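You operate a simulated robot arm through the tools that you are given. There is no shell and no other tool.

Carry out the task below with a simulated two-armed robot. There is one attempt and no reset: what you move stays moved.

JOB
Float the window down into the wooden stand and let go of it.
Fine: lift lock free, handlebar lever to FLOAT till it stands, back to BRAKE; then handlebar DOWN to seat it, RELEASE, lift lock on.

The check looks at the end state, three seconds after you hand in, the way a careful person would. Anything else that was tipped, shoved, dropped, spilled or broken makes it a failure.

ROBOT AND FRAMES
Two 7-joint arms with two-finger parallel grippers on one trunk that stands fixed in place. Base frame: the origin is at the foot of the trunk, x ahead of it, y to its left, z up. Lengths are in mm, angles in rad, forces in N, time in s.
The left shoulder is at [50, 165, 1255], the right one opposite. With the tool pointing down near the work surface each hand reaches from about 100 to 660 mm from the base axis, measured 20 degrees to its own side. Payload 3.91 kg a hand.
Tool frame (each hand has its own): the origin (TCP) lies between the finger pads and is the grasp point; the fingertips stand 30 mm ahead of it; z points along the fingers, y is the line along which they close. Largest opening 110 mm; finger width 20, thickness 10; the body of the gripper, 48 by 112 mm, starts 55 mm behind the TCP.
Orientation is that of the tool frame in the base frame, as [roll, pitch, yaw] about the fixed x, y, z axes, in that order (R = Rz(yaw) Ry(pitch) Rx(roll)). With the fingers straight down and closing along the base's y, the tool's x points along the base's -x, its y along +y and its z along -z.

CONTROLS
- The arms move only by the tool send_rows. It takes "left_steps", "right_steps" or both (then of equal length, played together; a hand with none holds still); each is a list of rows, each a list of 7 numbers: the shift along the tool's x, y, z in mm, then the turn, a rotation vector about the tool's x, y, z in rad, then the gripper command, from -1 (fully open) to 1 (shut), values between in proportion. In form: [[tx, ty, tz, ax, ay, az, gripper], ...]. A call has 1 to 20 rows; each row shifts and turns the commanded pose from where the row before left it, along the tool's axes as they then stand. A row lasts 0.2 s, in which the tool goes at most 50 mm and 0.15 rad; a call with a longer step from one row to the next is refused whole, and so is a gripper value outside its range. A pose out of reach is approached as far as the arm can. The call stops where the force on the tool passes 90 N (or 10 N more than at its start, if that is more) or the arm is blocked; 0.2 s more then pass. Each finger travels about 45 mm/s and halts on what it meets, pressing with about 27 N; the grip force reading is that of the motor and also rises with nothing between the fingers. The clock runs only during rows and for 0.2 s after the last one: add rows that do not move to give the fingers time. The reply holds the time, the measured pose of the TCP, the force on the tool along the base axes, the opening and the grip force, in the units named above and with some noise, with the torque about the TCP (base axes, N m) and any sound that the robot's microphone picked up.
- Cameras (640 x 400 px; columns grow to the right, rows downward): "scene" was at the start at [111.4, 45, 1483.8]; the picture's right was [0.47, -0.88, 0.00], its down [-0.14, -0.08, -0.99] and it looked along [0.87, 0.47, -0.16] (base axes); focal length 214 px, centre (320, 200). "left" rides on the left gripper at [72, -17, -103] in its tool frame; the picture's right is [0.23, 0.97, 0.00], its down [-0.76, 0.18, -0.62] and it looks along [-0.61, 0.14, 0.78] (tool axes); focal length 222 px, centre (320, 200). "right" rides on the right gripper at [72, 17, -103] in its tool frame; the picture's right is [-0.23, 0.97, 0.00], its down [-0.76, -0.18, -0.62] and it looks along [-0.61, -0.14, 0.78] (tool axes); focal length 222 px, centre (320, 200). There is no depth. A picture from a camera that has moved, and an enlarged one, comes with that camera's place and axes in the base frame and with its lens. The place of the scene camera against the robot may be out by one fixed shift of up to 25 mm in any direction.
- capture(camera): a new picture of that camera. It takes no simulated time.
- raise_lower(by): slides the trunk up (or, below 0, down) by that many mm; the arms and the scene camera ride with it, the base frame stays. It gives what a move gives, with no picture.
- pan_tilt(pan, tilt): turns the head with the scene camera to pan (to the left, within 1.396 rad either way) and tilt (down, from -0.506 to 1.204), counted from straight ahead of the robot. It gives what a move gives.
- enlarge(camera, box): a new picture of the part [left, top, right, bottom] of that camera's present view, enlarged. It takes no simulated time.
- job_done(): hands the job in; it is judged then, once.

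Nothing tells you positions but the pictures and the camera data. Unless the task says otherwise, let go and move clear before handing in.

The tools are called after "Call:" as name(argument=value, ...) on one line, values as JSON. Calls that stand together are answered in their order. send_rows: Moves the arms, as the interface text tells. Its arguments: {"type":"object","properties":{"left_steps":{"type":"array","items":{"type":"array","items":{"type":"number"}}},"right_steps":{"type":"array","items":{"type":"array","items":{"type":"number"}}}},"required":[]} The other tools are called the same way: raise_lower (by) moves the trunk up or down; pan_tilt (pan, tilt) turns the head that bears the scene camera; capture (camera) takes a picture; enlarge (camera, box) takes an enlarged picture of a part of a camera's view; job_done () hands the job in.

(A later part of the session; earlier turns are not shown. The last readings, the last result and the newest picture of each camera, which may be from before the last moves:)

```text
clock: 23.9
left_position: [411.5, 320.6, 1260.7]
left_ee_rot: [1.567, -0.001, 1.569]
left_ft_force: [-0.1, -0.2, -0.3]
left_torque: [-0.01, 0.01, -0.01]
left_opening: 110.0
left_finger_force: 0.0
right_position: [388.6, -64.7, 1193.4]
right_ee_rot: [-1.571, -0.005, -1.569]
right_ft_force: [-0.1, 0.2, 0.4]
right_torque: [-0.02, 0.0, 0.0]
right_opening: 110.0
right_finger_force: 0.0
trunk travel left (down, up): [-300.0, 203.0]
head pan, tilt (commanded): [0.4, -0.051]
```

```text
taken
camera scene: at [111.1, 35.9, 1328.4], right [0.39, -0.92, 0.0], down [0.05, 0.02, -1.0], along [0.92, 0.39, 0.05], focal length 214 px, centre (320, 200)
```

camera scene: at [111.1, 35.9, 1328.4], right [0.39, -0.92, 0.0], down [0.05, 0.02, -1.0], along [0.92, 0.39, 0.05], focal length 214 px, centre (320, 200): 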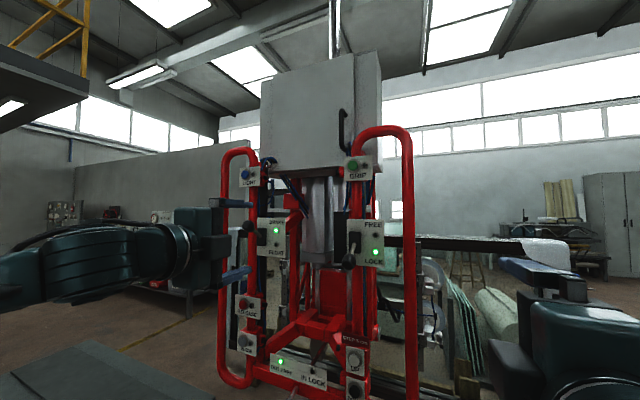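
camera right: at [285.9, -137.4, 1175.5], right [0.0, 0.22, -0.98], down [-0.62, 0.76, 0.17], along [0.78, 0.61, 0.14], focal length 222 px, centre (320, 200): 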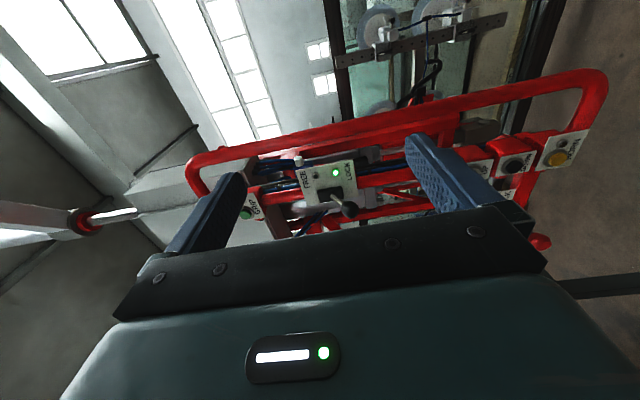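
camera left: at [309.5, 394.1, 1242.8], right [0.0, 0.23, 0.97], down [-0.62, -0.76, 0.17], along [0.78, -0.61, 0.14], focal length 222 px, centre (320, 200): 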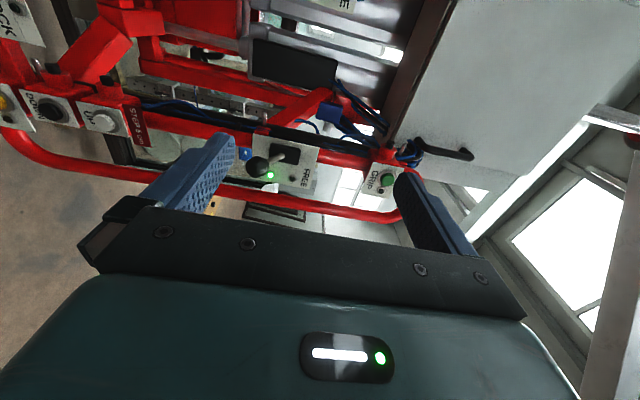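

Both hands now point forward. The left camera shows the FREE/LOCK lever and black box from the inside, so I'll enlarge it to confirm the mechanism.

Call:
enlarge(camera="left", box=[220, 30, 396, 140])

Call:
enlarge(camera="left", box=[230, 120, 326, 180])

Call:
enlarge(camera="right", box=[240, 130, 400, 230])

```text
3.64 times, centred on (308, 85) of left
camera zoom: at [309.5, 394.1, 1242.8], right [0.0, 0.23, 0.97], down [-0.62, -0.76, 0.17], along [0.78, -0.61, 0.14], focal length 808 px, centre (364, 618)
```

zoom: 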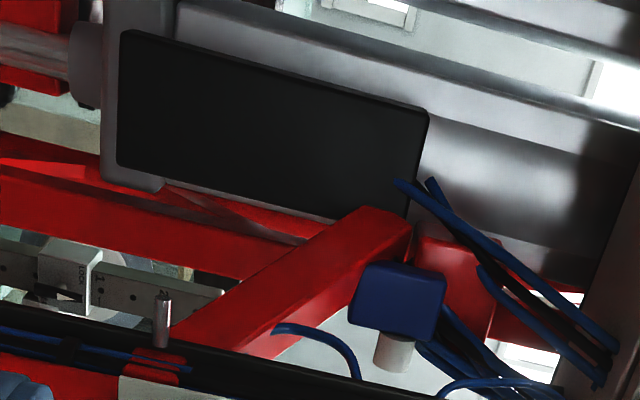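

```text
6.67 times, centred on (278, 150) of left
camera zoom: at [309.5, 394.1, 1242.8], right [0.0, 0.23, 0.97], down [-0.62, -0.76, 0.17], along [0.78, -0.61, 0.14], focal length 1481 px, centre (600, 533)
```

zoom: 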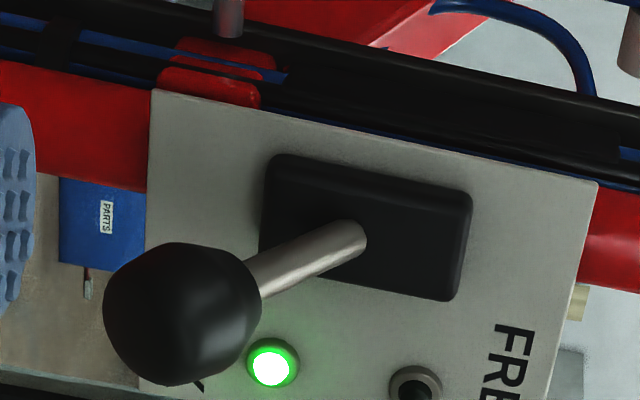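

```text
4.00 times, centred on (320, 180) of right
camera zoom: at [285.9, -137.4, 1175.5], right [0.0, 0.22, -0.98], down [-0.62, 0.76, 0.17], along [0.78, 0.61, 0.14], focal length 888 px, centre (320, 280)
```

zoom: 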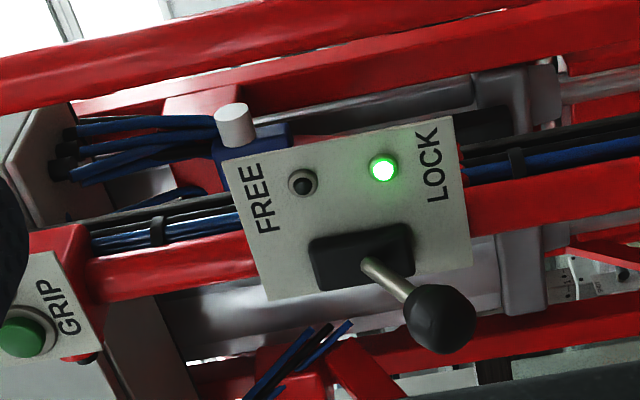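

Triangulating with both wrist cameras puts the FREE/LOCK knob at about (641, 180, 1183), so the scene camera reads about 18 mm high in z. I'll bring the right hand in front of that lever with the fingers half open.

Call:
send_rows(right_steps=[[-35, 1.4, 20, 0, 0, 0, 0], [-35, 1.4, 20, 0, 0, 0, 0], [-35, 1.4, 25, 0, 0, 0, 0], [-35, 1.4, 25, 0, 0, 0, 0], [-35, 1.4, 25, 0, 0, 0, 0], [-35, 1.4, 25, 0, 0, 0, 0], [-35, 1.4, 20, 0, 0, 0, 0], [0, 0, 0, 0, 0, 0, 0]])

Call:
capture(camera="right")

Call:
capture(camera="left")

```text
clock: 25.8
left_position: [411.6, 320.1, 1260.0]
left_ee_rot: [1.569, 0.0, 1.572]
left_ft_force: [0.1, 0.3, -0.2]
left_torque: [0.0, -0.01, 0.0]
left_opening: 110.1
left_finger_force: 0.0
right_position: [552.6, 174.6, 1188.3]
right_ee_rot: [-1.572, 0.012, -1.582]
right_ft_force: [-0.6, -0.3, 0.0]
right_torque: [0.03, -0.01, 0.01]
right_opening: 54.6
right_finger_force: 0.0
trunk travel left (down, up): [-300.0, 203.0]
head pan, tilt (commanded): [0.4, -0.051]
```

```text
taken
camera right: at [449.4, 102.8, 1169.9], right [0.0, 0.24, -0.97], down [-0.62, 0.77, 0.19], along [0.79, 0.6, 0.15], focal length 222 px, centre (320, 200)
```

right: 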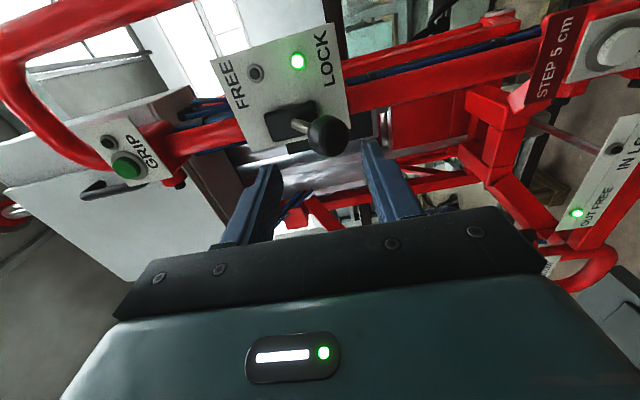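

```text
taken
camera left: at [309.5, 394.2, 1242.7], right [0.0, 0.23, 0.97], down [-0.62, -0.76, 0.18], along [0.78, -0.61, 0.14], focal length 222 px, centre (320, 200)
```

left: 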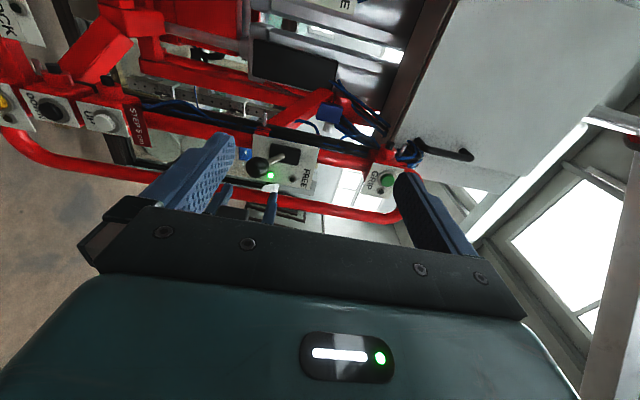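

The knob is confirmed at about (641, 179, 1183) and lines up between the fingers. I'll slide in to straddle it.

Call:
send_rows(right_steps=[[-5, 5, 10, 0, 0, 0, 0], [0, 0, 20, 0, 0, 0, 0], [0, 0, 20, 0, 0, 0, 0], [0, 0, 15, 0, 0, 0, 0]])

Call:
capture(camera="right")

Call:
enlarge(camera="left", box=[200, 120, 328, 200])

```text
clock: 26.8
left_position: [411.7, 320.4, 1260.1]
left_ee_rot: [1.568, 0.001, 1.571]
left_ft_force: [0.2, 0.1, -0.2]
left_torque: [-0.02, 0.02, -0.01]
left_opening: 110.1
left_finger_force: 0.0
right_position: [613.3, 185.2, 1176.4]
right_ee_rot: [-1.571, -0.003, -1.567]
right_ft_force: [-0.2, -0.8, -0.6]
right_torque: [-0.01, -0.01, 0.02]
right_opening: 54.8
right_finger_force: 0.1
trunk travel left (down, up): [-300.0, 203.0]
head pan, tilt (commanded): [0.4, -0.051]
```

```text
taken
camera right: at [510.4, 112.5, 1158.5], right [0.0, 0.22, -0.98], down [-0.63, 0.76, 0.17], along [0.78, 0.61, 0.14], focal length 222 px, centre (320, 200)
```

right: 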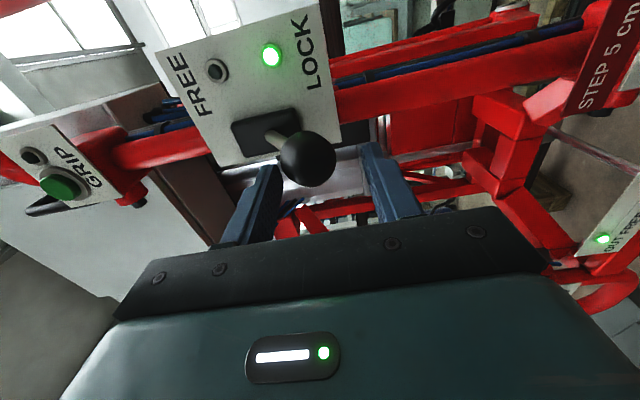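

```text
5.00 times, centred on (264, 160) of left
camera zoom: at [309.4, 393.9, 1242.8], right [0.0, 0.23, 0.97], down [-0.62, -0.76, 0.18], along [0.78, -0.61, 0.14], focal length 1111 px, centre (600, 400)
```

zoom: 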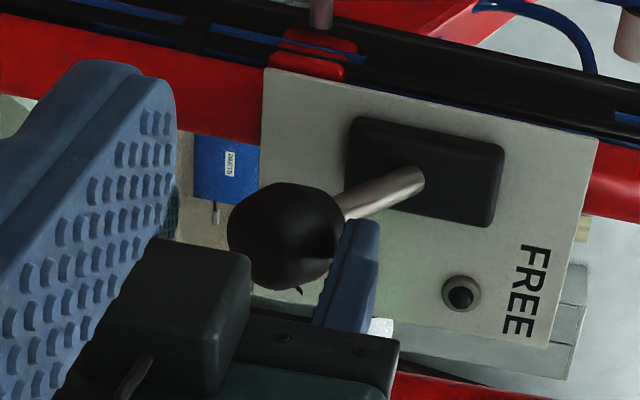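

The fingers straddle the knob. Now I'll centre slightly and lift the lever from LOCK to FREE gently.

Call:
send_rows(right_steps=[[6, 0, 8, 0, 0, 0, 0], [0, -10, 0, 0, 0, 0, 0], [0, -10, 0, 0, 0, 0, 0], [0, -10, 0, 0, 0, 0, 0], [0, -10, 0, 0, 0, 0, 0], [0, -10, 0, 0, 0, 0, 0]])

Call:
capture(camera="right")

```text
clock: 28.1
left_position: [411.3, 321.1, 1261.2]
left_ee_rot: [1.569, 0.0, 1.571]
left_ft_force: [0.8, 0.6, -0.5]
left_torque: [0.0, -0.03, -0.01]
left_opening: 109.7
left_finger_force: 0.1
right_position: [619.8, 166.5, 1223.5]
right_ee_rot: [-1.571, -0.001, -1.575]
right_ft_force: [-0.8, -0.7, 0.0]
right_torque: [0.0, -0.05, 0.02]
right_opening: 55.2
right_finger_force: 0.2
right hand out of reach, approached as far as the arm can: row 4, 6
trunk travel left (down, up): [-300.0, 203.0]
head pan, tilt (commanded): [0.4, -0.051]
```

```text
taken
camera right: at [515.8, 94.1, 1206.3], right [0.0, 0.23, -0.97], down [-0.62, 0.76, 0.18], along [0.79, 0.6, 0.14], focal length 222 px, centre (320, 200)
```

right: 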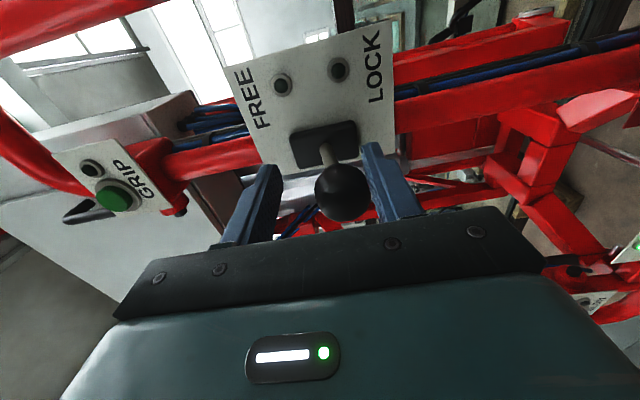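

The lever is halfway (both lamps off, low force), but the right arm is near its reach at this height. I'll finish the lift using small trunk raises, which carry the hand straight up.

Call:
raise_lower(by=20)

Call:
capture(camera="right")

```text
clock: 28.8
left_position: [411.9, 321.5, 1281.0]
left_ee_rot: [1.57, 0.0, 1.57]
left_ft_force: [-0.2, 0.4, 0.6]
left_torque: [0.06, 0.0, -0.02]
left_opening: 109.8
left_finger_force: 0.1
right_position: [618.0, 166.6, 1245.2]
right_ee_rot: [-1.571, 0.002, -1.571]
right_ft_force: [1.4, -0.1, 0.0]
right_torque: [-0.01, 0.02, 0.02]
right_opening: 55.2
right_finger_force: 0.1
trunk travel left (down, up): [-320.0, 183.0]
head pan, tilt (commanded): [0.4, -0.051]
```

```text
taken
camera right: at [515.4, 94.9, 1227.0], right [0.0, 0.23, -0.97], down [-0.62, 0.76, 0.18], along [0.78, 0.6, 0.14], focal length 222 px, centre (320, 200)
```

right: 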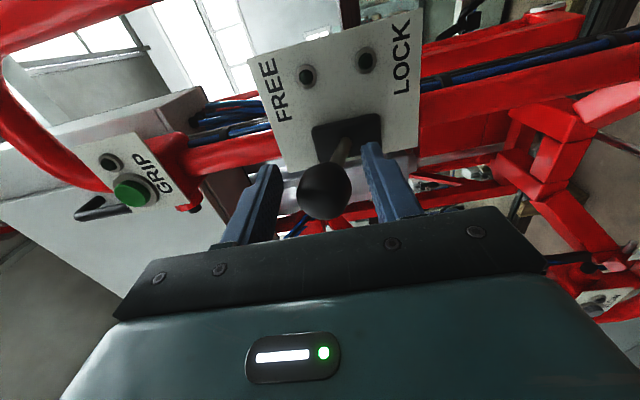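

Call:
raise_lower(by=15)

Call:
capture(camera="right")

```text
clock: 29.4
left_position: [412.2, 320.5, 1295.8]
left_ee_rot: [1.568, 0.0, 1.571]
left_ft_force: [0.4, -0.7, -0.5]
left_torque: [0.0, 0.01, 0.0]
left_opening: 110.1
left_finger_force: 0.1
right_position: [618.5, 166.6, 1260.1]
right_ee_rot: [-1.569, 0.004, -1.572]
right_ft_force: [0.1, 1.0, 0.2]
right_torque: [0.0, 0.02, 0.0]
right_opening: 55.1
right_finger_force: 0.0
trunk travel left (down, up): [-335.0, 168.0]
head pan, tilt (commanded): [0.4, -0.051]
```

```text
taken
camera right: at [515.1, 94.9, 1242.5], right [0.0, 0.23, -0.97], down [-0.62, 0.76, 0.18], along [0.78, 0.61, 0.14], focal length 222 px, centre (320, 200)
```

right: 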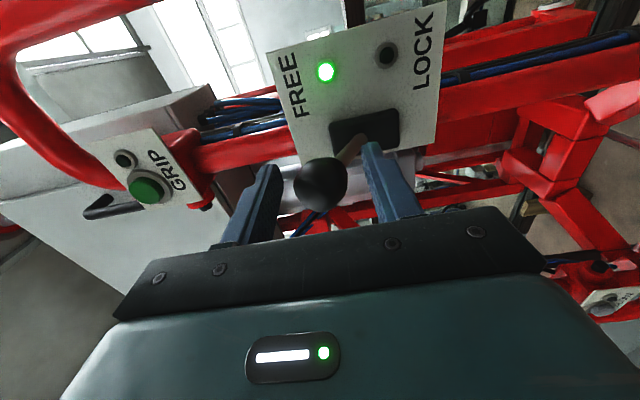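

The FREE lamp is lit, so the lift lock is free. I'll back the right hand straight off the lever and check that the window did nothing unexpected.

Call:
send_rows(right_steps=[[0, 0, -25, 0, 0, 0, 0], [0, 0, -25, 0, 0, 0, 0], [0, 0, -30, 0, 0, 0, 0], [40, 0, -30, 0, 0, 0, 0], [40, 0, -30, 0, 0, 0, 0]])

Call:
capture(camera="right")

Call:
capture(camera="left")

Call:
pan_tilt(pan=0.4, tilt=0.45)

Call:
capture(camera="scene")

```text
clock: 30.6
left_position: [411.3, 319.9, 1297.0]
left_ee_rot: [1.569, 0.0, 1.571]
left_ft_force: [-0.9, 0.0, 0.7]
left_torque: [0.0, 0.0, 0.02]
left_opening: 109.9
left_finger_force: 0.1
right_position: [473.5, 87.7, 1259.9]
right_ee_rot: [-1.57, -0.002, -1.568]
right_ft_force: [0.1, -0.2, -0.6]
right_torque: [-0.03, 0.03, 0.01]
right_opening: 55.0
right_finger_force: 0.0
trunk travel left (down, up): [-335.0, 168.0]
head pan, tilt (commanded): [0.4, -0.051]
```

```text
taken
camera right: at [370.4, 14.5, 1242.0], right [0.0, 0.23, -0.97], down [-0.63, 0.76, 0.18], along [0.78, 0.61, 0.14], focal length 222 px, centre (320, 200)
```

right: 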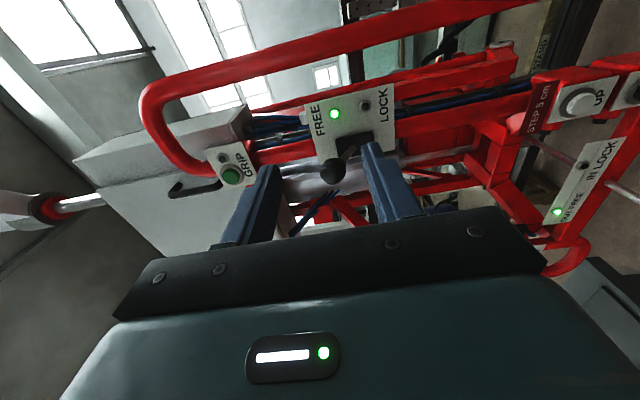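

```text
taken
camera left: at [309.0, 393.4, 1278.1], right [0.0, 0.23, 0.97], down [-0.62, -0.76, 0.18], along [0.78, -0.61, 0.14], focal length 222 px, centre (320, 200)
```

left: 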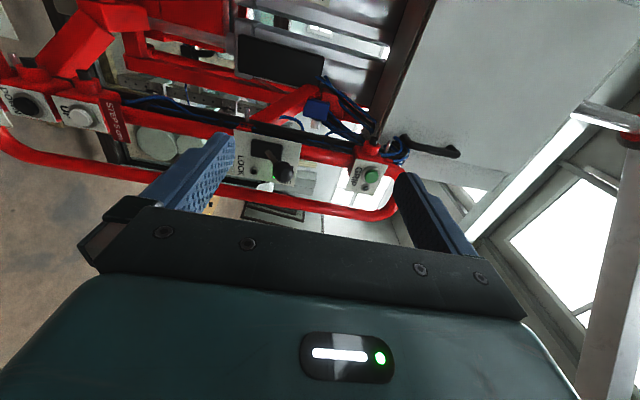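

```text
clock: 31.6
left_position: [411.5, 321.3, 1295.2]
left_ee_rot: [1.568, 0.0, 1.572]
left_ft_force: [-0.6, -0.8, 0.2]
left_torque: [-0.03, 0.0, 0.01]
left_opening: 110.1
left_finger_force: 0.1
right_position: [473.7, 88.2, 1258.8]
right_ee_rot: [-1.57, -0.004, -1.566]
right_ft_force: [1.1, -0.3, 0.8]
right_torque: [-0.01, 0.0, 0.0]
right_opening: 54.9
right_finger_force: 0.1
trunk travel left (down, up): [-335.0, 168.0]
head pan, tilt (commanded): [0.4, 0.45]
```

```text
taken
camera scene: at [114.2, 36.9, 1317.3], right [0.39, -0.92, 0.0], down [-0.4, -0.17, -0.9], along [0.83, 0.35, -0.43], focal length 214 px, centre (320, 200)
```

scene: 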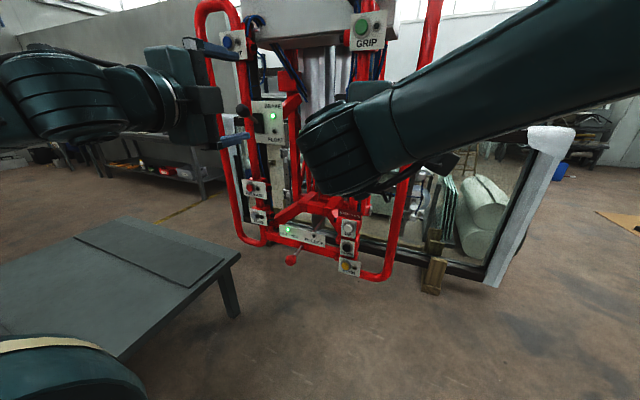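

FREE is lit and the window hangs as before. I'll park the right hand to the right so it doesn't block the view, then look at the left lever with the left hand camera.

Call:
send_rows(right_steps=[[40, 0, -30, 0, 0, 0, 0], [40, 0, -30, 0, 0, 0, 0], [40, 0, -30, 0, 0, 0, 0], [40, 0, -30, 0, 0, 0, 0], [40, 0, 0, 0, 0, 0, 0]], left_steps=[[40, 0, 0, 0, 0, 0, -1], [40, 0, 0, 0, 0, 0, -1], [40, 0, 0, 0, 0, 0, -1], [40, 0, 0, 0, 0, 0, -1], [0, 0, 0, 0, 0, 0, -1]])

Call:
capture(camera="left")

Call:
capture(camera="scene")

```text
clock: 32.8
left_position: [410.1, 479.3, 1293.1]
left_ee_rot: [1.569, -0.001, 1.573]
left_ft_force: [-0.2, 0.1, -0.4]
left_torque: [0.02, -0.01, -0.03]
left_opening: 110.2
left_finger_force: 0.0
right_position: [362.4, -106.9, 1264.4]
right_ee_rot: [-1.57, -0.006, -1.569]
right_ft_force: [0.3, -0.6, -0.1]
right_torque: [0.0, -0.04, 0.02]
right_opening: 54.9
right_finger_force: 0.0
right hand out of reach, approached as far as the arm can: row 5
trunk travel left (down, up): [-335.0, 168.0]
head pan, tilt (commanded): [0.4, 0.45]
```

```text
taken
camera left: at [307.4, 552.4, 1275.6], right [0.0, 0.23, 0.97], down [-0.62, -0.76, 0.18], along [0.78, -0.61, 0.14], focal length 222 px, centre (320, 200)
```

left: 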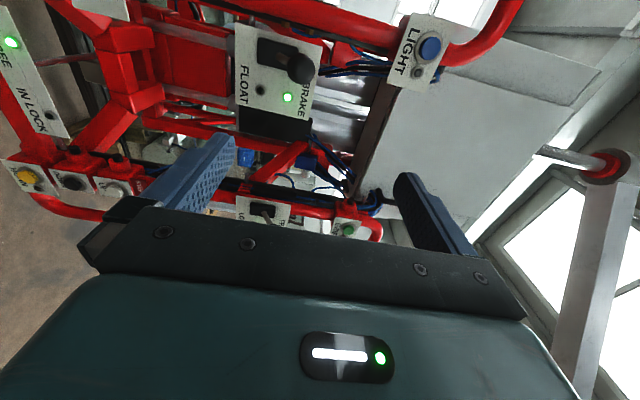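

```text
taken
camera scene: at [114.5, 37.0, 1317.2], right [0.39, -0.92, 0.0], down [-0.4, -0.17, -0.9], along [0.83, 0.35, -0.44], focal length 214 px, centre (320, 200)
```

scene: 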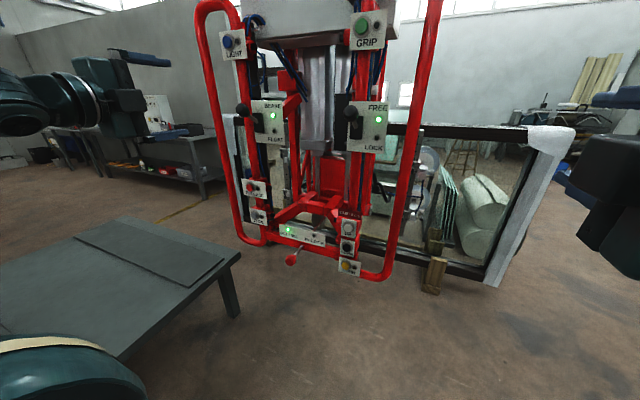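

The BRAKE/FLOAT knob is at about (645, 500, 1260), up in BRAKE. I'll close the left fingers and bring them just above the knob; once pushed to FLOAT the whole handlebar will probably sink, so I'll push only from above and retract.

Call:
send_rows(left_steps=[[5, 6, 30, 0, 0, 0, 1], [5, 6, 30, 0, 0, 0, 1], [5, 6, 30, 0, 0, 0, 1], [5, 6, 30, 0, 0, 0, 1], [0, 0, 30, 0, 0, 0, 1], [0, 0, 0, 0, 0, 0, 1], [0, 0, 0, 0, 0, 0, 1]])

Call:
capture(camera="left")

Call:
capture(camera="scene")

```text
clock: 34.4
left_position: [562.9, 499.9, 1318.2]
left_ee_rot: [1.568, 0.0, 1.569]
left_ft_force: [0.3, -0.9, 0.2]
left_torque: [-0.02, 0.03, 0.0]
left_opening: 0.1
left_finger_force: 27.2
right_position: [360.5, -108.6, 1264.6]
right_ee_rot: [-1.573, -0.004, -1.568]
right_ft_force: [0.7, -0.6, 0.7]
right_torque: [0.0, -0.03, 0.0]
right_opening: 55.1
right_finger_force: 0.0
trunk travel left (down, up): [-335.0, 168.0]
head pan, tilt (commanded): [0.4, 0.45]
```

```text
taken
camera left: at [460.4, 573.1, 1300.1], right [0.0, 0.23, 0.97], down [-0.62, -0.76, 0.18], along [0.78, -0.61, 0.14], focal length 222 px, centre (320, 200)
```

left: 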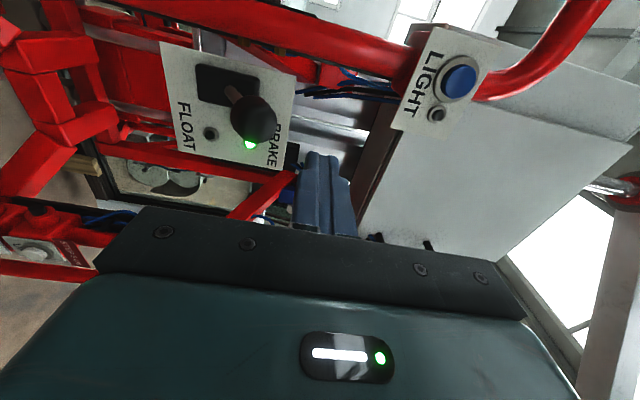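

```text
taken
camera scene: at [114.2, 36.9, 1317.2], right [0.39, -0.92, 0.0], down [-0.4, -0.17, -0.9], along [0.83, 0.35, -0.44], focal length 214 px, centre (320, 200)
```

scene: 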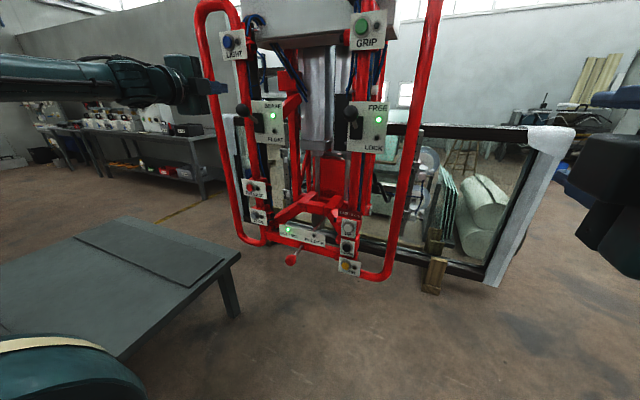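

Call:
send_rows(left_steps=[[0, 0, 20, 0, 0, 0, 1], [0, 0, 20, 0, 0, 0, 1], [0, 0, 17, 0, 0, 0, 1], [0, -10, 0, 0, 0, 0, 1], [0, -10, 0, 0, 0, 0, 1], [0, -10, 0, 0, 0, 0, 1], [0, -10, 0, 0, 0, 0, 1], [0, -10, 0, 0, 0, 0, 1]])

Call:
capture(camera="left")

Call:
enlarge(camera="scene", box=[210, 80, 330, 155])

```text
clock: 36.2
left_position: [619.1, 500.4, 1265.3]
left_ee_rot: [1.575, 0.002, 1.569]
left_ft_force: [-6.3, -3.0, 1.2]
left_torque: [-0.09, 0.08, -0.02]
left_opening: 0.0
left_finger_force: 27.2
right_position: [360.8, -107.4, 1263.8]
right_ee_rot: [-1.573, -0.004, -1.569]
right_ft_force: [0.1, 0.4, -0.1]
right_torque: [0.02, -0.01, -0.01]
right_opening: 54.9
right_finger_force: 0.0
trunk travel left (down, up): [-335.0, 168.0]
head pan, tilt (commanded): [0.4, 0.45]
```

```text
taken
camera left: at [515.8, 574.5, 1247.8], right [0.01, 0.23, 0.97], down [-0.62, -0.76, 0.18], along [0.78, -0.61, 0.14], focal length 222 px, centre (320, 200)
```

left: 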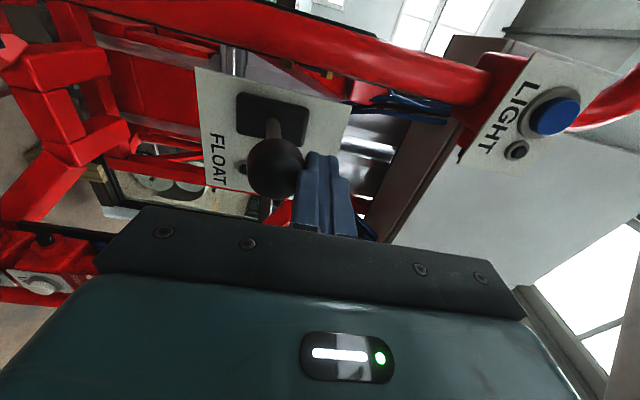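

```text
5.33 times, centred on (270, 118) of scene
camera zoom: at [113.3, 37.0, 1317.0], right [0.39, -0.92, 0.0], down [-0.4, -0.17, -0.9], along [0.83, 0.35, -0.43], focal length 1144 px, centre (587, 640)
```

zoom: 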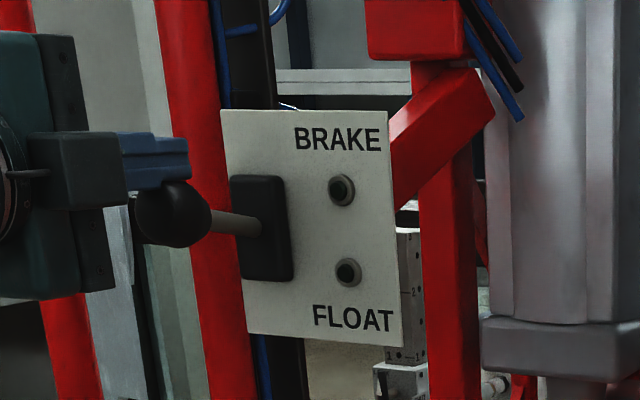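

The lever is at mid-travel. I'll keep pushing down to FLOAT.

Call:
send_rows(left_steps=[[0, -9, 0, 0, 0, 0, 1], [0, -9, 0, 0, 0, 0, 1], [0, -9, 0, 0, 0, 0, 1], [0, -9, 0, 0, 0, 0, 1], [0, -9, 0, 0, 0, 0, 1]])

Call:
enlarge(camera="scene", box=[210, 80, 330, 155])

Call:
capture(camera="scene")

```text
clock: 37.4
left_position: [619.1, 501.5, 1223.8]
left_ee_rot: [1.573, 0.0, 1.569]
left_ft_force: [0.7, 0.2, 0.0]
left_torque: [0.02, 0.04, 0.0]
left_opening: 0.1
left_finger_force: 27.5
right_position: [359.5, -105.4, 1264.2]
right_ee_rot: [-1.572, -0.004, -1.568]
right_ft_force: [-0.6, 0.1, 0.1]
right_torque: [-0.02, -0.01, 0.04]
right_opening: 55.0
right_finger_force: 0.0
trunk travel left (down, up): [-335.0, 168.0]
head pan, tilt (commanded): [0.4, 0.45]
```

```text
5.33 times, centred on (270, 118) of scene
camera zoom: at [113.0, 36.8, 1317.2], right [0.39, -0.92, 0.0], down [-0.4, -0.17, -0.9], along [0.83, 0.35, -0.43], focal length 1144 px, centre (587, 640)
```

zoom: 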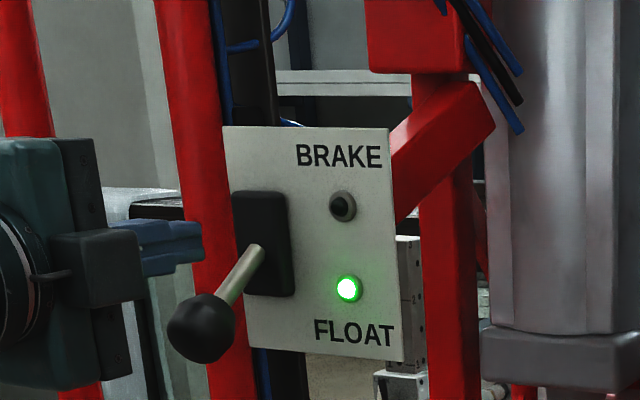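

```text
taken
camera scene: at [113.0, 36.8, 1317.2], right [0.39, -0.92, 0.0], down [-0.4, -0.17, -0.9], along [0.83, 0.35, -0.43], focal length 214 px, centre (320, 200)
```

scene: 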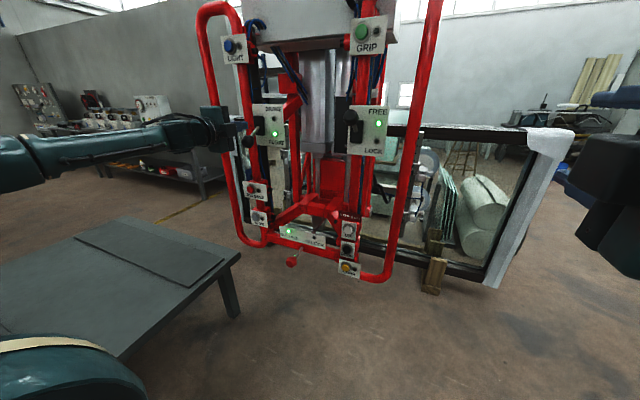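

FLOAT is lit and the handlebar is starting to sink, so the lift lock identification was right. I'll retract the left finger and watch it come down.

Call:
send_rows(left_steps=[[0, 0, -30, 0, 0, 0, 1], [0, 0, -30, 0, 0, 0, 1], [0, 0, -20, 0, 0, 0, 1]])

Call:
capture(camera="scene")

Call:
enlarge(camera="scene", box=[400, 200, 528, 300])

```text
clock: 38.2
left_position: [538.2, 500.7, 1224.6]
left_ee_rot: [1.569, 0.0, 1.571]
left_ft_force: [-0.6, 0.0, 0.4]
left_torque: [0.0, 0.0, 0.02]
left_opening: 0.2
left_finger_force: 26.9
right_position: [361.0, -107.8, 1264.1]
right_ee_rot: [-1.574, -0.003, -1.568]
right_ft_force: [1.4, 0.5, 0.2]
right_torque: [0.01, -0.01, 0.0]
right_opening: 54.9
right_finger_force: 0.1
trunk travel left (down, up): [-335.0, 168.0]
head pan, tilt (commanded): [0.4, 0.45]
```

```text
taken
camera scene: at [113.8, 36.8, 1317.3], right [0.39, -0.92, 0.0], down [-0.4, -0.17, -0.9], along [0.83, 0.35, -0.43], focal length 214 px, centre (320, 200)
```

scene: 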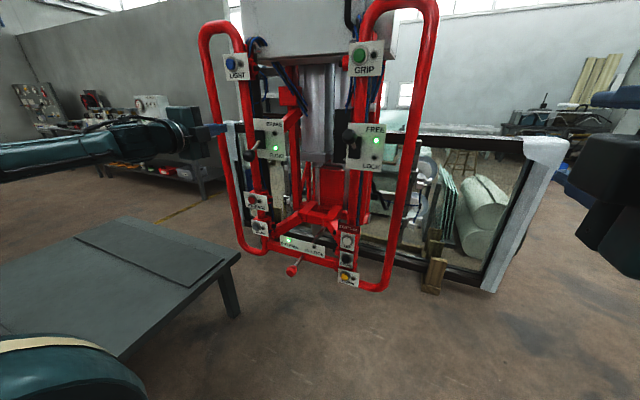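

```text
4.00 times, centred on (464, 250) of scene
camera zoom: at [113.8, 36.8, 1317.3], right [0.39, -0.92, 0.0], down [-0.4, -0.17, -0.9], along [0.83, 0.35, -0.43], focal length 858 px, centre (-256, 0)
```

zoom: 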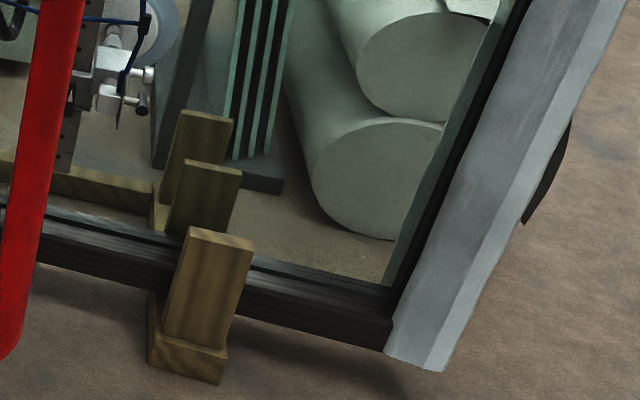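

Call:
send_rows(left_steps=[[0, 0, 0, 0, 0, 0, 1], [0, 0, 0, 0, 0, 0, 1]])

Call:
capture(camera="scene")

Call:
enlarge(camera="scene", box=[400, 200, 528, 300])

```text
clock: 38.8
left_position: [537.8, 502.3, 1225.4]
left_ee_rot: [1.569, 0.0, 1.571]
left_ft_force: [-0.3, 0.4, 0.6]
left_torque: [0.0, -0.02, 0.01]
left_opening: 0.0
left_finger_force: 27.3
right_position: [362.9, -108.2, 1263.2]
right_ee_rot: [-1.573, -0.004, -1.57]
right_ft_force: [0.2, 0.9, 0.0]
right_torque: [-0.04, -0.02, -0.01]
right_opening: 54.9
right_finger_force: 0.0
trunk travel left (down, up): [-335.0, 168.0]
head pan, tilt (commanded): [0.4, 0.45]
```

```text
taken
camera scene: at [114.2, 36.9, 1317.2], right [0.39, -0.92, 0.0], down [-0.4, -0.17, -0.9], along [0.83, 0.35, -0.44], focal length 214 px, centre (320, 200)
```

scene: 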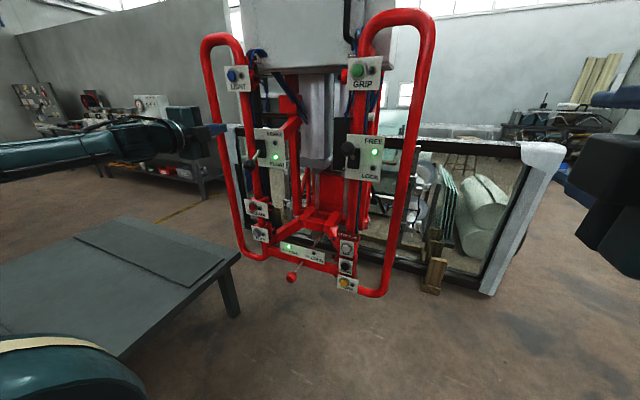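

```text
4.00 times, centred on (464, 250) of scene
camera zoom: at [114.2, 36.9, 1317.2], right [0.39, -0.92, 0.0], down [-0.4, -0.17, -0.9], along [0.83, 0.35, -0.44], focal length 858 px, centre (-256, 0)
```

zoom: 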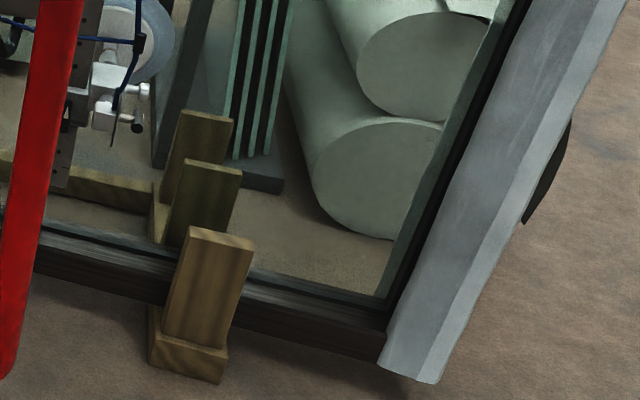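

Call:
send_rows(left_steps=[[0, 0, 0, 0, 0, 0, 1], [0, 0, 0, 0, 0, 0, 1], [0, 0, 0, 0, 0, 0, 1], [0, 0, 0, 0, 0, 0, 1]])

Call:
capture(camera="scene")

Call:
enlarge(camera="scene", box=[400, 200, 528, 300])

```text
clock: 39.8
left_position: [537.6, 500.6, 1225.1]
left_ee_rot: [1.569, 0.0, 1.57]
left_ft_force: [-0.3, 0.3, 0.2]
left_torque: [0.0, 0.0, -0.01]
left_opening: 0.0
left_finger_force: 27.3
right_position: [361.4, -108.5, 1263.7]
right_ee_rot: [-1.573, -0.003, -1.57]
right_ft_force: [-0.7, -0.3, 0.1]
right_torque: [-0.01, 0.0, 0.01]
right_opening: 55.0
right_finger_force: 0.0
trunk travel left (down, up): [-335.0, 168.0]
head pan, tilt (commanded): [0.4, 0.45]
```

```text
taken
camera scene: at [114.2, 36.8, 1317.2], right [0.39, -0.92, 0.0], down [-0.4, -0.17, -0.9], along [0.83, 0.35, -0.44], focal length 214 px, centre (320, 200)
```

scene: 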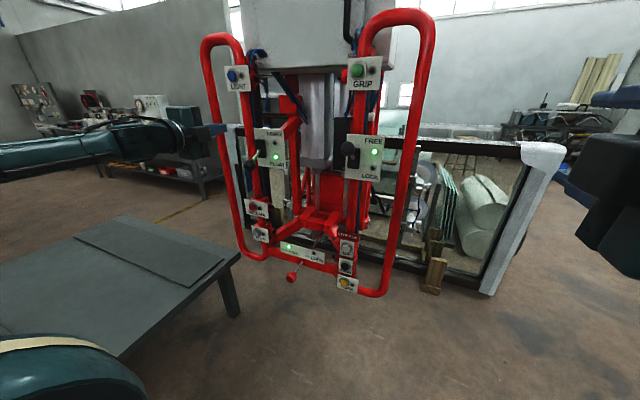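

```text
4.00 times, centred on (464, 250) of scene
camera zoom: at [114.2, 36.8, 1317.2], right [0.39, -0.92, 0.0], down [-0.4, -0.17, -0.9], along [0.83, 0.35, -0.44], focal length 858 px, centre (-256, 0)
```

zoom: 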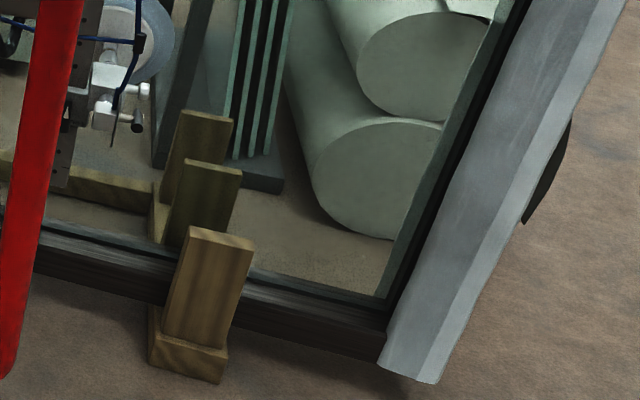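

The window has stopped moving – identical pictures one second apart – so it stands. I'll look for the lever's new position with the left camera to set it back to BRAKE.

Call:
capture(camera="left")

Call:
enlarge(camera="scene", box=[210, 110, 330, 185])

Call:
enlarge(camera="scene", box=[210, 180, 400, 300])

```text
taken
camera left: at [435.5, 574.5, 1207.0], right [0.0, 0.23, 0.97], down [-0.62, -0.76, 0.18], along [0.78, -0.61, 0.14], focal length 222 px, centre (320, 200)
```

left: 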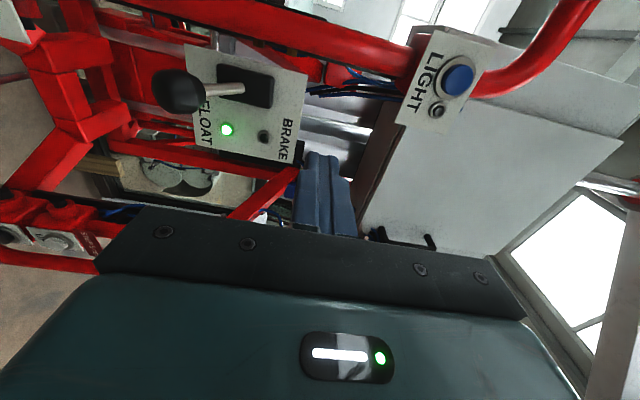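

```text
5.33 times, centred on (270, 148) of scene
camera zoom: at [114.2, 36.8, 1317.2], right [0.39, -0.92, 0.0], down [-0.4, -0.17, -0.9], along [0.83, 0.35, -0.44], focal length 1144 px, centre (587, 480)
```

zoom: 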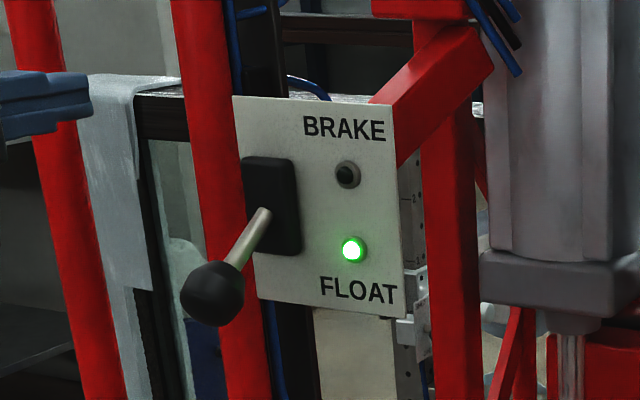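

```text
3.33 times, centred on (305, 240) of scene
camera zoom: at [114.2, 36.8, 1317.2], right [0.39, -0.92, 0.0], down [-0.4, -0.17, -0.9], along [0.83, 0.35, -0.44], focal length 715 px, centre (370, 67)
```

zoom: 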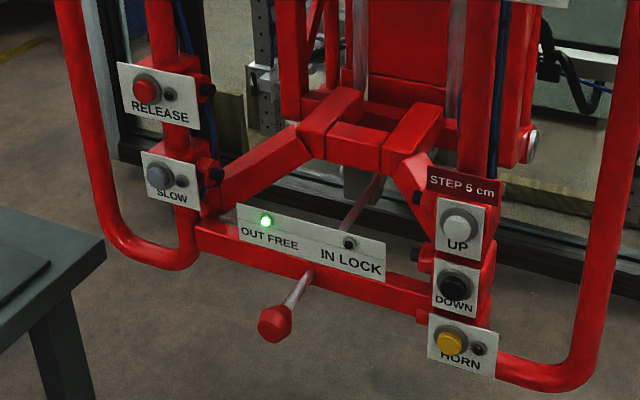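

The FLOAT knob is now at about (645, 501, 1097); the handlebar dropped about 85 mm. I'll move the left finger below the knob and lift the lever back to BRAKE.

Call:
send_rows(left_steps=[[0, -34, -5, 0, 0, 0, 1], [0, -34, -5, 0, 0, 0, 1], [0, -34, -5, 0, 0, 0, 1], [0, -34, 0, 0, 0, 0, 1], [0, -34, 0, 0, 0, 0, 1], [0, 0, 0, 0, 0, 0, 1]])

Call:
capture(camera="left")

```text
clock: 41.2
left_position: [524.0, 502.3, 1055.7]
left_ee_rot: [1.569, 0.0, 1.571]
left_ft_force: [0.5, -0.4, -0.6]
left_torque: [0.02, 0.0, 0.02]
left_opening: 0.0
left_finger_force: 26.6
right_position: [361.2, -107.2, 1265.0]
right_ee_rot: [-1.572, -0.005, -1.568]
right_ft_force: [0.4, 0.1, -0.1]
right_torque: [0.0, 0.0, 0.01]
right_opening: 55.0
right_finger_force: 0.0
trunk travel left (down, up): [-335.0, 168.0]
head pan, tilt (commanded): [0.4, 0.45]
```

```text
taken
camera left: at [421.1, 575.5, 1037.2], right [0.0, 0.23, 0.97], down [-0.62, -0.76, 0.18], along [0.78, -0.61, 0.14], focal length 222 px, centre (320, 200)
```

left: 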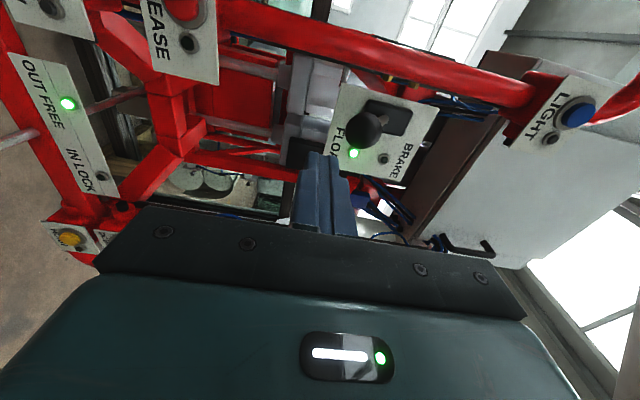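

Call:
send_rows(left_steps=[[0, 0, 32, 0, 0, 0, 1], [0, 0, 32, 0, 0, 0, 1], [0, 0, 32, 0, 0, 0, 1], [0, 10, 0, 0, 0, 0, 1], [0, 10, 0, 0, 0, 0, 1], [0, 10, 0, 0, 0, 0, 1], [0, 10, 0, 0, 0, 0, 1], [0, 10, 0, 0, 0, 0, 1]])

Call:
capture(camera="left")

Call:
enlarge(camera="scene", box=[210, 110, 330, 185])

```text
clock: 43.0
left_position: [619.2, 500.4, 1106.8]
left_ee_rot: [1.565, -0.001, 1.568]
left_ft_force: [-6.9, -0.6, -0.8]
left_torque: [0.01, -0.14, -0.01]
left_opening: 0.2
left_finger_force: 27.4
right_position: [361.0, -107.1, 1264.1]
right_ee_rot: [-1.571, -0.002, -1.569]
right_ft_force: [1.0, 0.9, 0.2]
right_torque: [0.02, -0.01, 0.0]
right_opening: 55.0
right_finger_force: 0.1
trunk travel left (down, up): [-335.0, 168.0]
head pan, tilt (commanded): [0.4, 0.45]
```

```text
taken
camera left: at [516.9, 572.6, 1088.6], right [-0.01, 0.23, 0.97], down [-0.63, -0.76, 0.17], along [0.78, -0.61, 0.15], focal length 222 px, centre (320, 200)
```

left: 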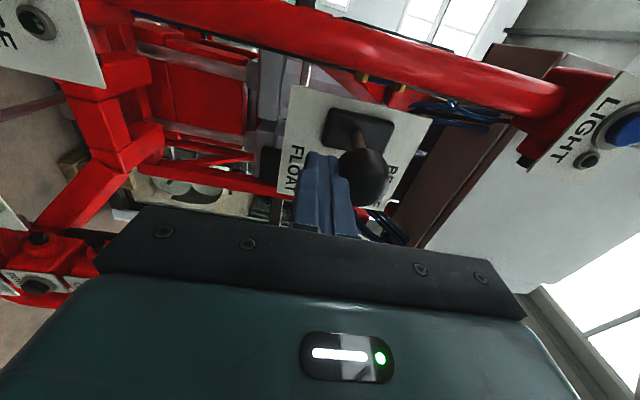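

```text
5.33 times, centred on (270, 148) of scene
camera zoom: at [113.4, 37.1, 1317.6], right [0.39, -0.92, 0.0], down [-0.4, -0.17, -0.9], along [0.83, 0.35, -0.43], focal length 1144 px, centre (587, 480)
```

zoom: 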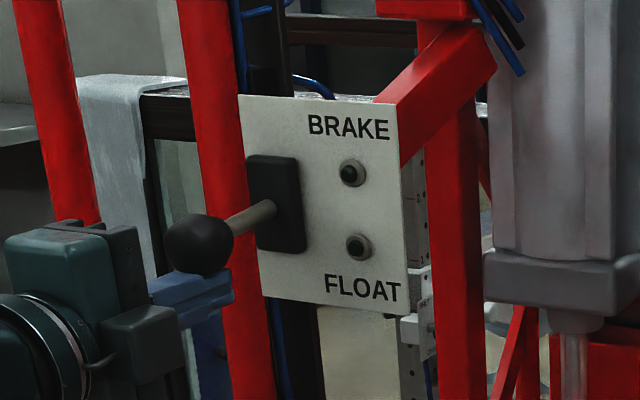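

The lever is at mid travel again. I'll keep lifting to BRAKE.

Call:
send_rows(left_steps=[[0, 9, 0, 0, 0, 0, 1], [0, 9, 0, 0, 0, 0, 1], [0, 9, 0, 0, 0, 0, 1], [0, 9, 0, 0, 0, 0, 1]])

Call:
enlarge(camera="scene", box=[210, 110, 330, 185])

```text
clock: 44.0
left_position: [620.1, 500.8, 1141.2]
left_ee_rot: [1.568, -0.001, 1.572]
left_ft_force: [0.5, -0.2, -0.3]
left_torque: [-0.02, 0.01, -0.01]
left_opening: 0.0
left_finger_force: 26.4
right_position: [361.0, -108.0, 1264.4]
right_ee_rot: [-1.571, -0.003, -1.568]
right_ft_force: [0.1, -0.2, 0.2]
right_torque: [0.0, -0.01, 0.03]
right_opening: 55.0
right_finger_force: 0.1
trunk travel left (down, up): [-335.0, 168.0]
head pan, tilt (commanded): [0.4, 0.45]
```

```text
5.33 times, centred on (270, 148) of scene
camera zoom: at [114.4, 36.7, 1317.3], right [0.39, -0.92, 0.0], down [-0.4, -0.17, -0.9], along [0.83, 0.35, -0.44], focal length 1144 px, centre (587, 480)
```

zoom: 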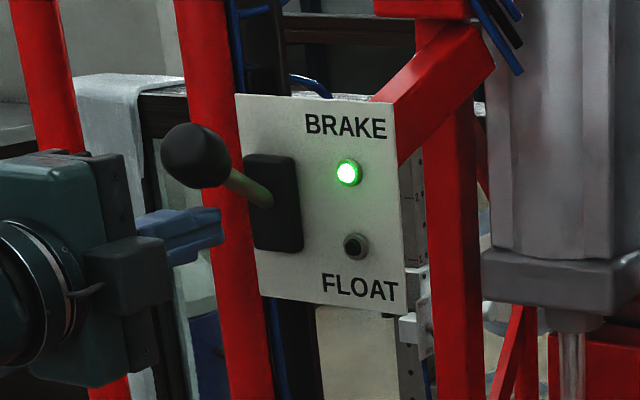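

BRAKE is lit. I'll retract the left hand, then take it across to the DOWN button (about (680, 174, 760)), which suits the left arm better once the trunk is lowered.

Call:
send_rows(left_steps=[[0, 0, -30, 0, 0, 0, 1], [0, 0, -35, 0, 0, 0, 1], [0, 0, -35, 0, 0, 0, 1], [-20, 0, -30, 0, 0, 0, 1], [-40, 0, -20, 0, 0, 0, 1], [-40, -20, 0, 0, 0, 0, 1], [-40, -20, 0, 0, 0, 0, 1], [-40, -20, 0, 0, 0, 0, 1], [-40, -20, 0, 0, 0, 0, 1], [-40, 0, 0, 0, 0, 0, 1], [-40, 0, 0, 0, 0, 0, 1]])

Call:
capture(camera="left")

Call:
capture(camera="scene")

```text
clock: 46.4
left_position: [468.6, 203.6, 1062.5]
left_ee_rot: [1.568, -0.003, 1.573]
left_ft_force: [-0.7, 0.1, -0.2]
left_torque: [0.0, -0.01, 0.02]
left_opening: 0.0
left_finger_force: 26.8
right_position: [360.7, -108.0, 1263.9]
right_ee_rot: [-1.572, -0.003, -1.569]
right_ft_force: [0.3, 0.0, 0.1]
right_torque: [0.02, 0.0, 0.03]
right_opening: 55.0
right_finger_force: 0.1
trunk travel left (down, up): [-335.0, 168.0]
head pan, tilt (commanded): [0.4, 0.45]
```

```text
taken
camera left: at [366.1, 277.0, 1044.8], right [0.0, 0.23, 0.97], down [-0.62, -0.76, 0.18], along [0.78, -0.61, 0.14], focal length 222 px, centre (320, 200)
```

left: 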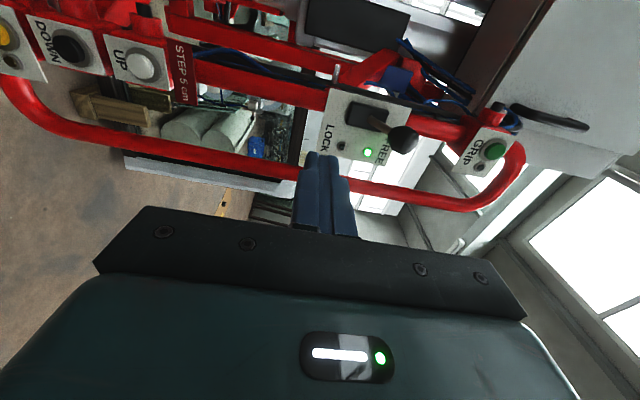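

```text
taken
camera scene: at [114.3, 36.6, 1317.3], right [0.39, -0.92, 0.0], down [-0.4, -0.17, -0.9], along [0.83, 0.35, -0.44], focal length 214 px, centre (320, 200)
```

scene: 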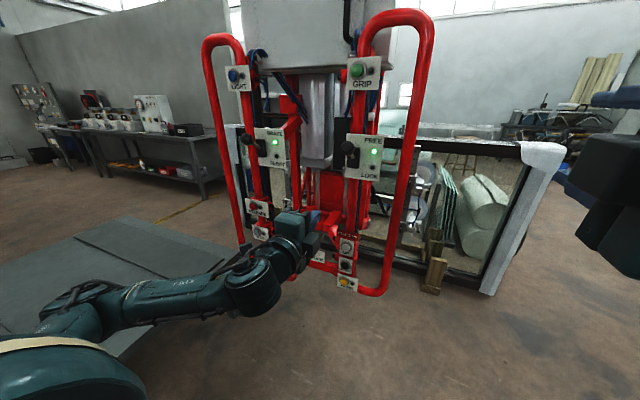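

Call:
raise_lower(by=-250)

Call:
capture(camera="left")

Call:
capture(camera="scene")

```text
clock: 49.0
left_position: [467.8, 204.2, 812.7]
left_ee_rot: [1.57, -0.001, 1.571]
left_ft_force: [-0.1, 0.6, 0.6]
left_torque: [-0.03, -0.01, -0.01]
left_opening: 0.1
left_finger_force: 27.5
right_position: [360.8, -106.9, 1013.6]
right_ee_rot: [-1.572, -0.003, -1.569]
right_ft_force: [-1.1, -0.1, 0.0]
right_torque: [0.02, -0.02, 0.01]
right_opening: 54.9
right_finger_force: 0.0
trunk travel left (down, up): [-85.0, 418.0]
head pan, tilt (commanded): [0.4, 0.45]
```

```text
taken
camera left: at [366.2, 277.3, 794.6], right [0.0, 0.23, 0.97], down [-0.62, -0.76, 0.18], along [0.78, -0.61, 0.14], focal length 222 px, centre (320, 200)
```

left: 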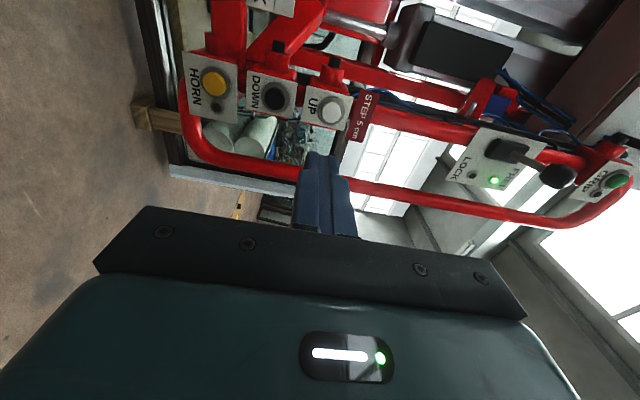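

```text
taken
camera scene: at [114.1, 36.8, 1067.3], right [0.39, -0.92, 0.0], down [-0.4, -0.17, -0.9], along [0.83, 0.35, -0.44], focal length 214 px, centre (320, 200)
```

scene: 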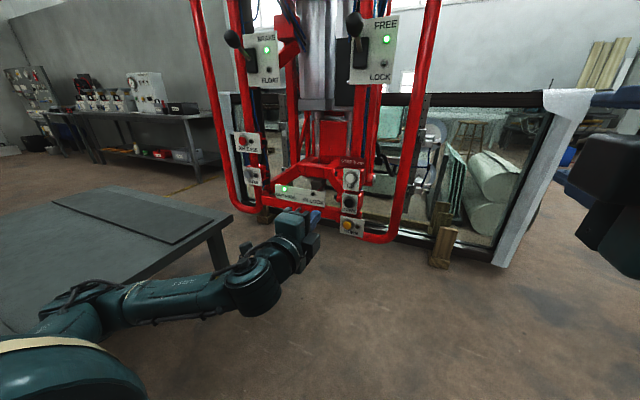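

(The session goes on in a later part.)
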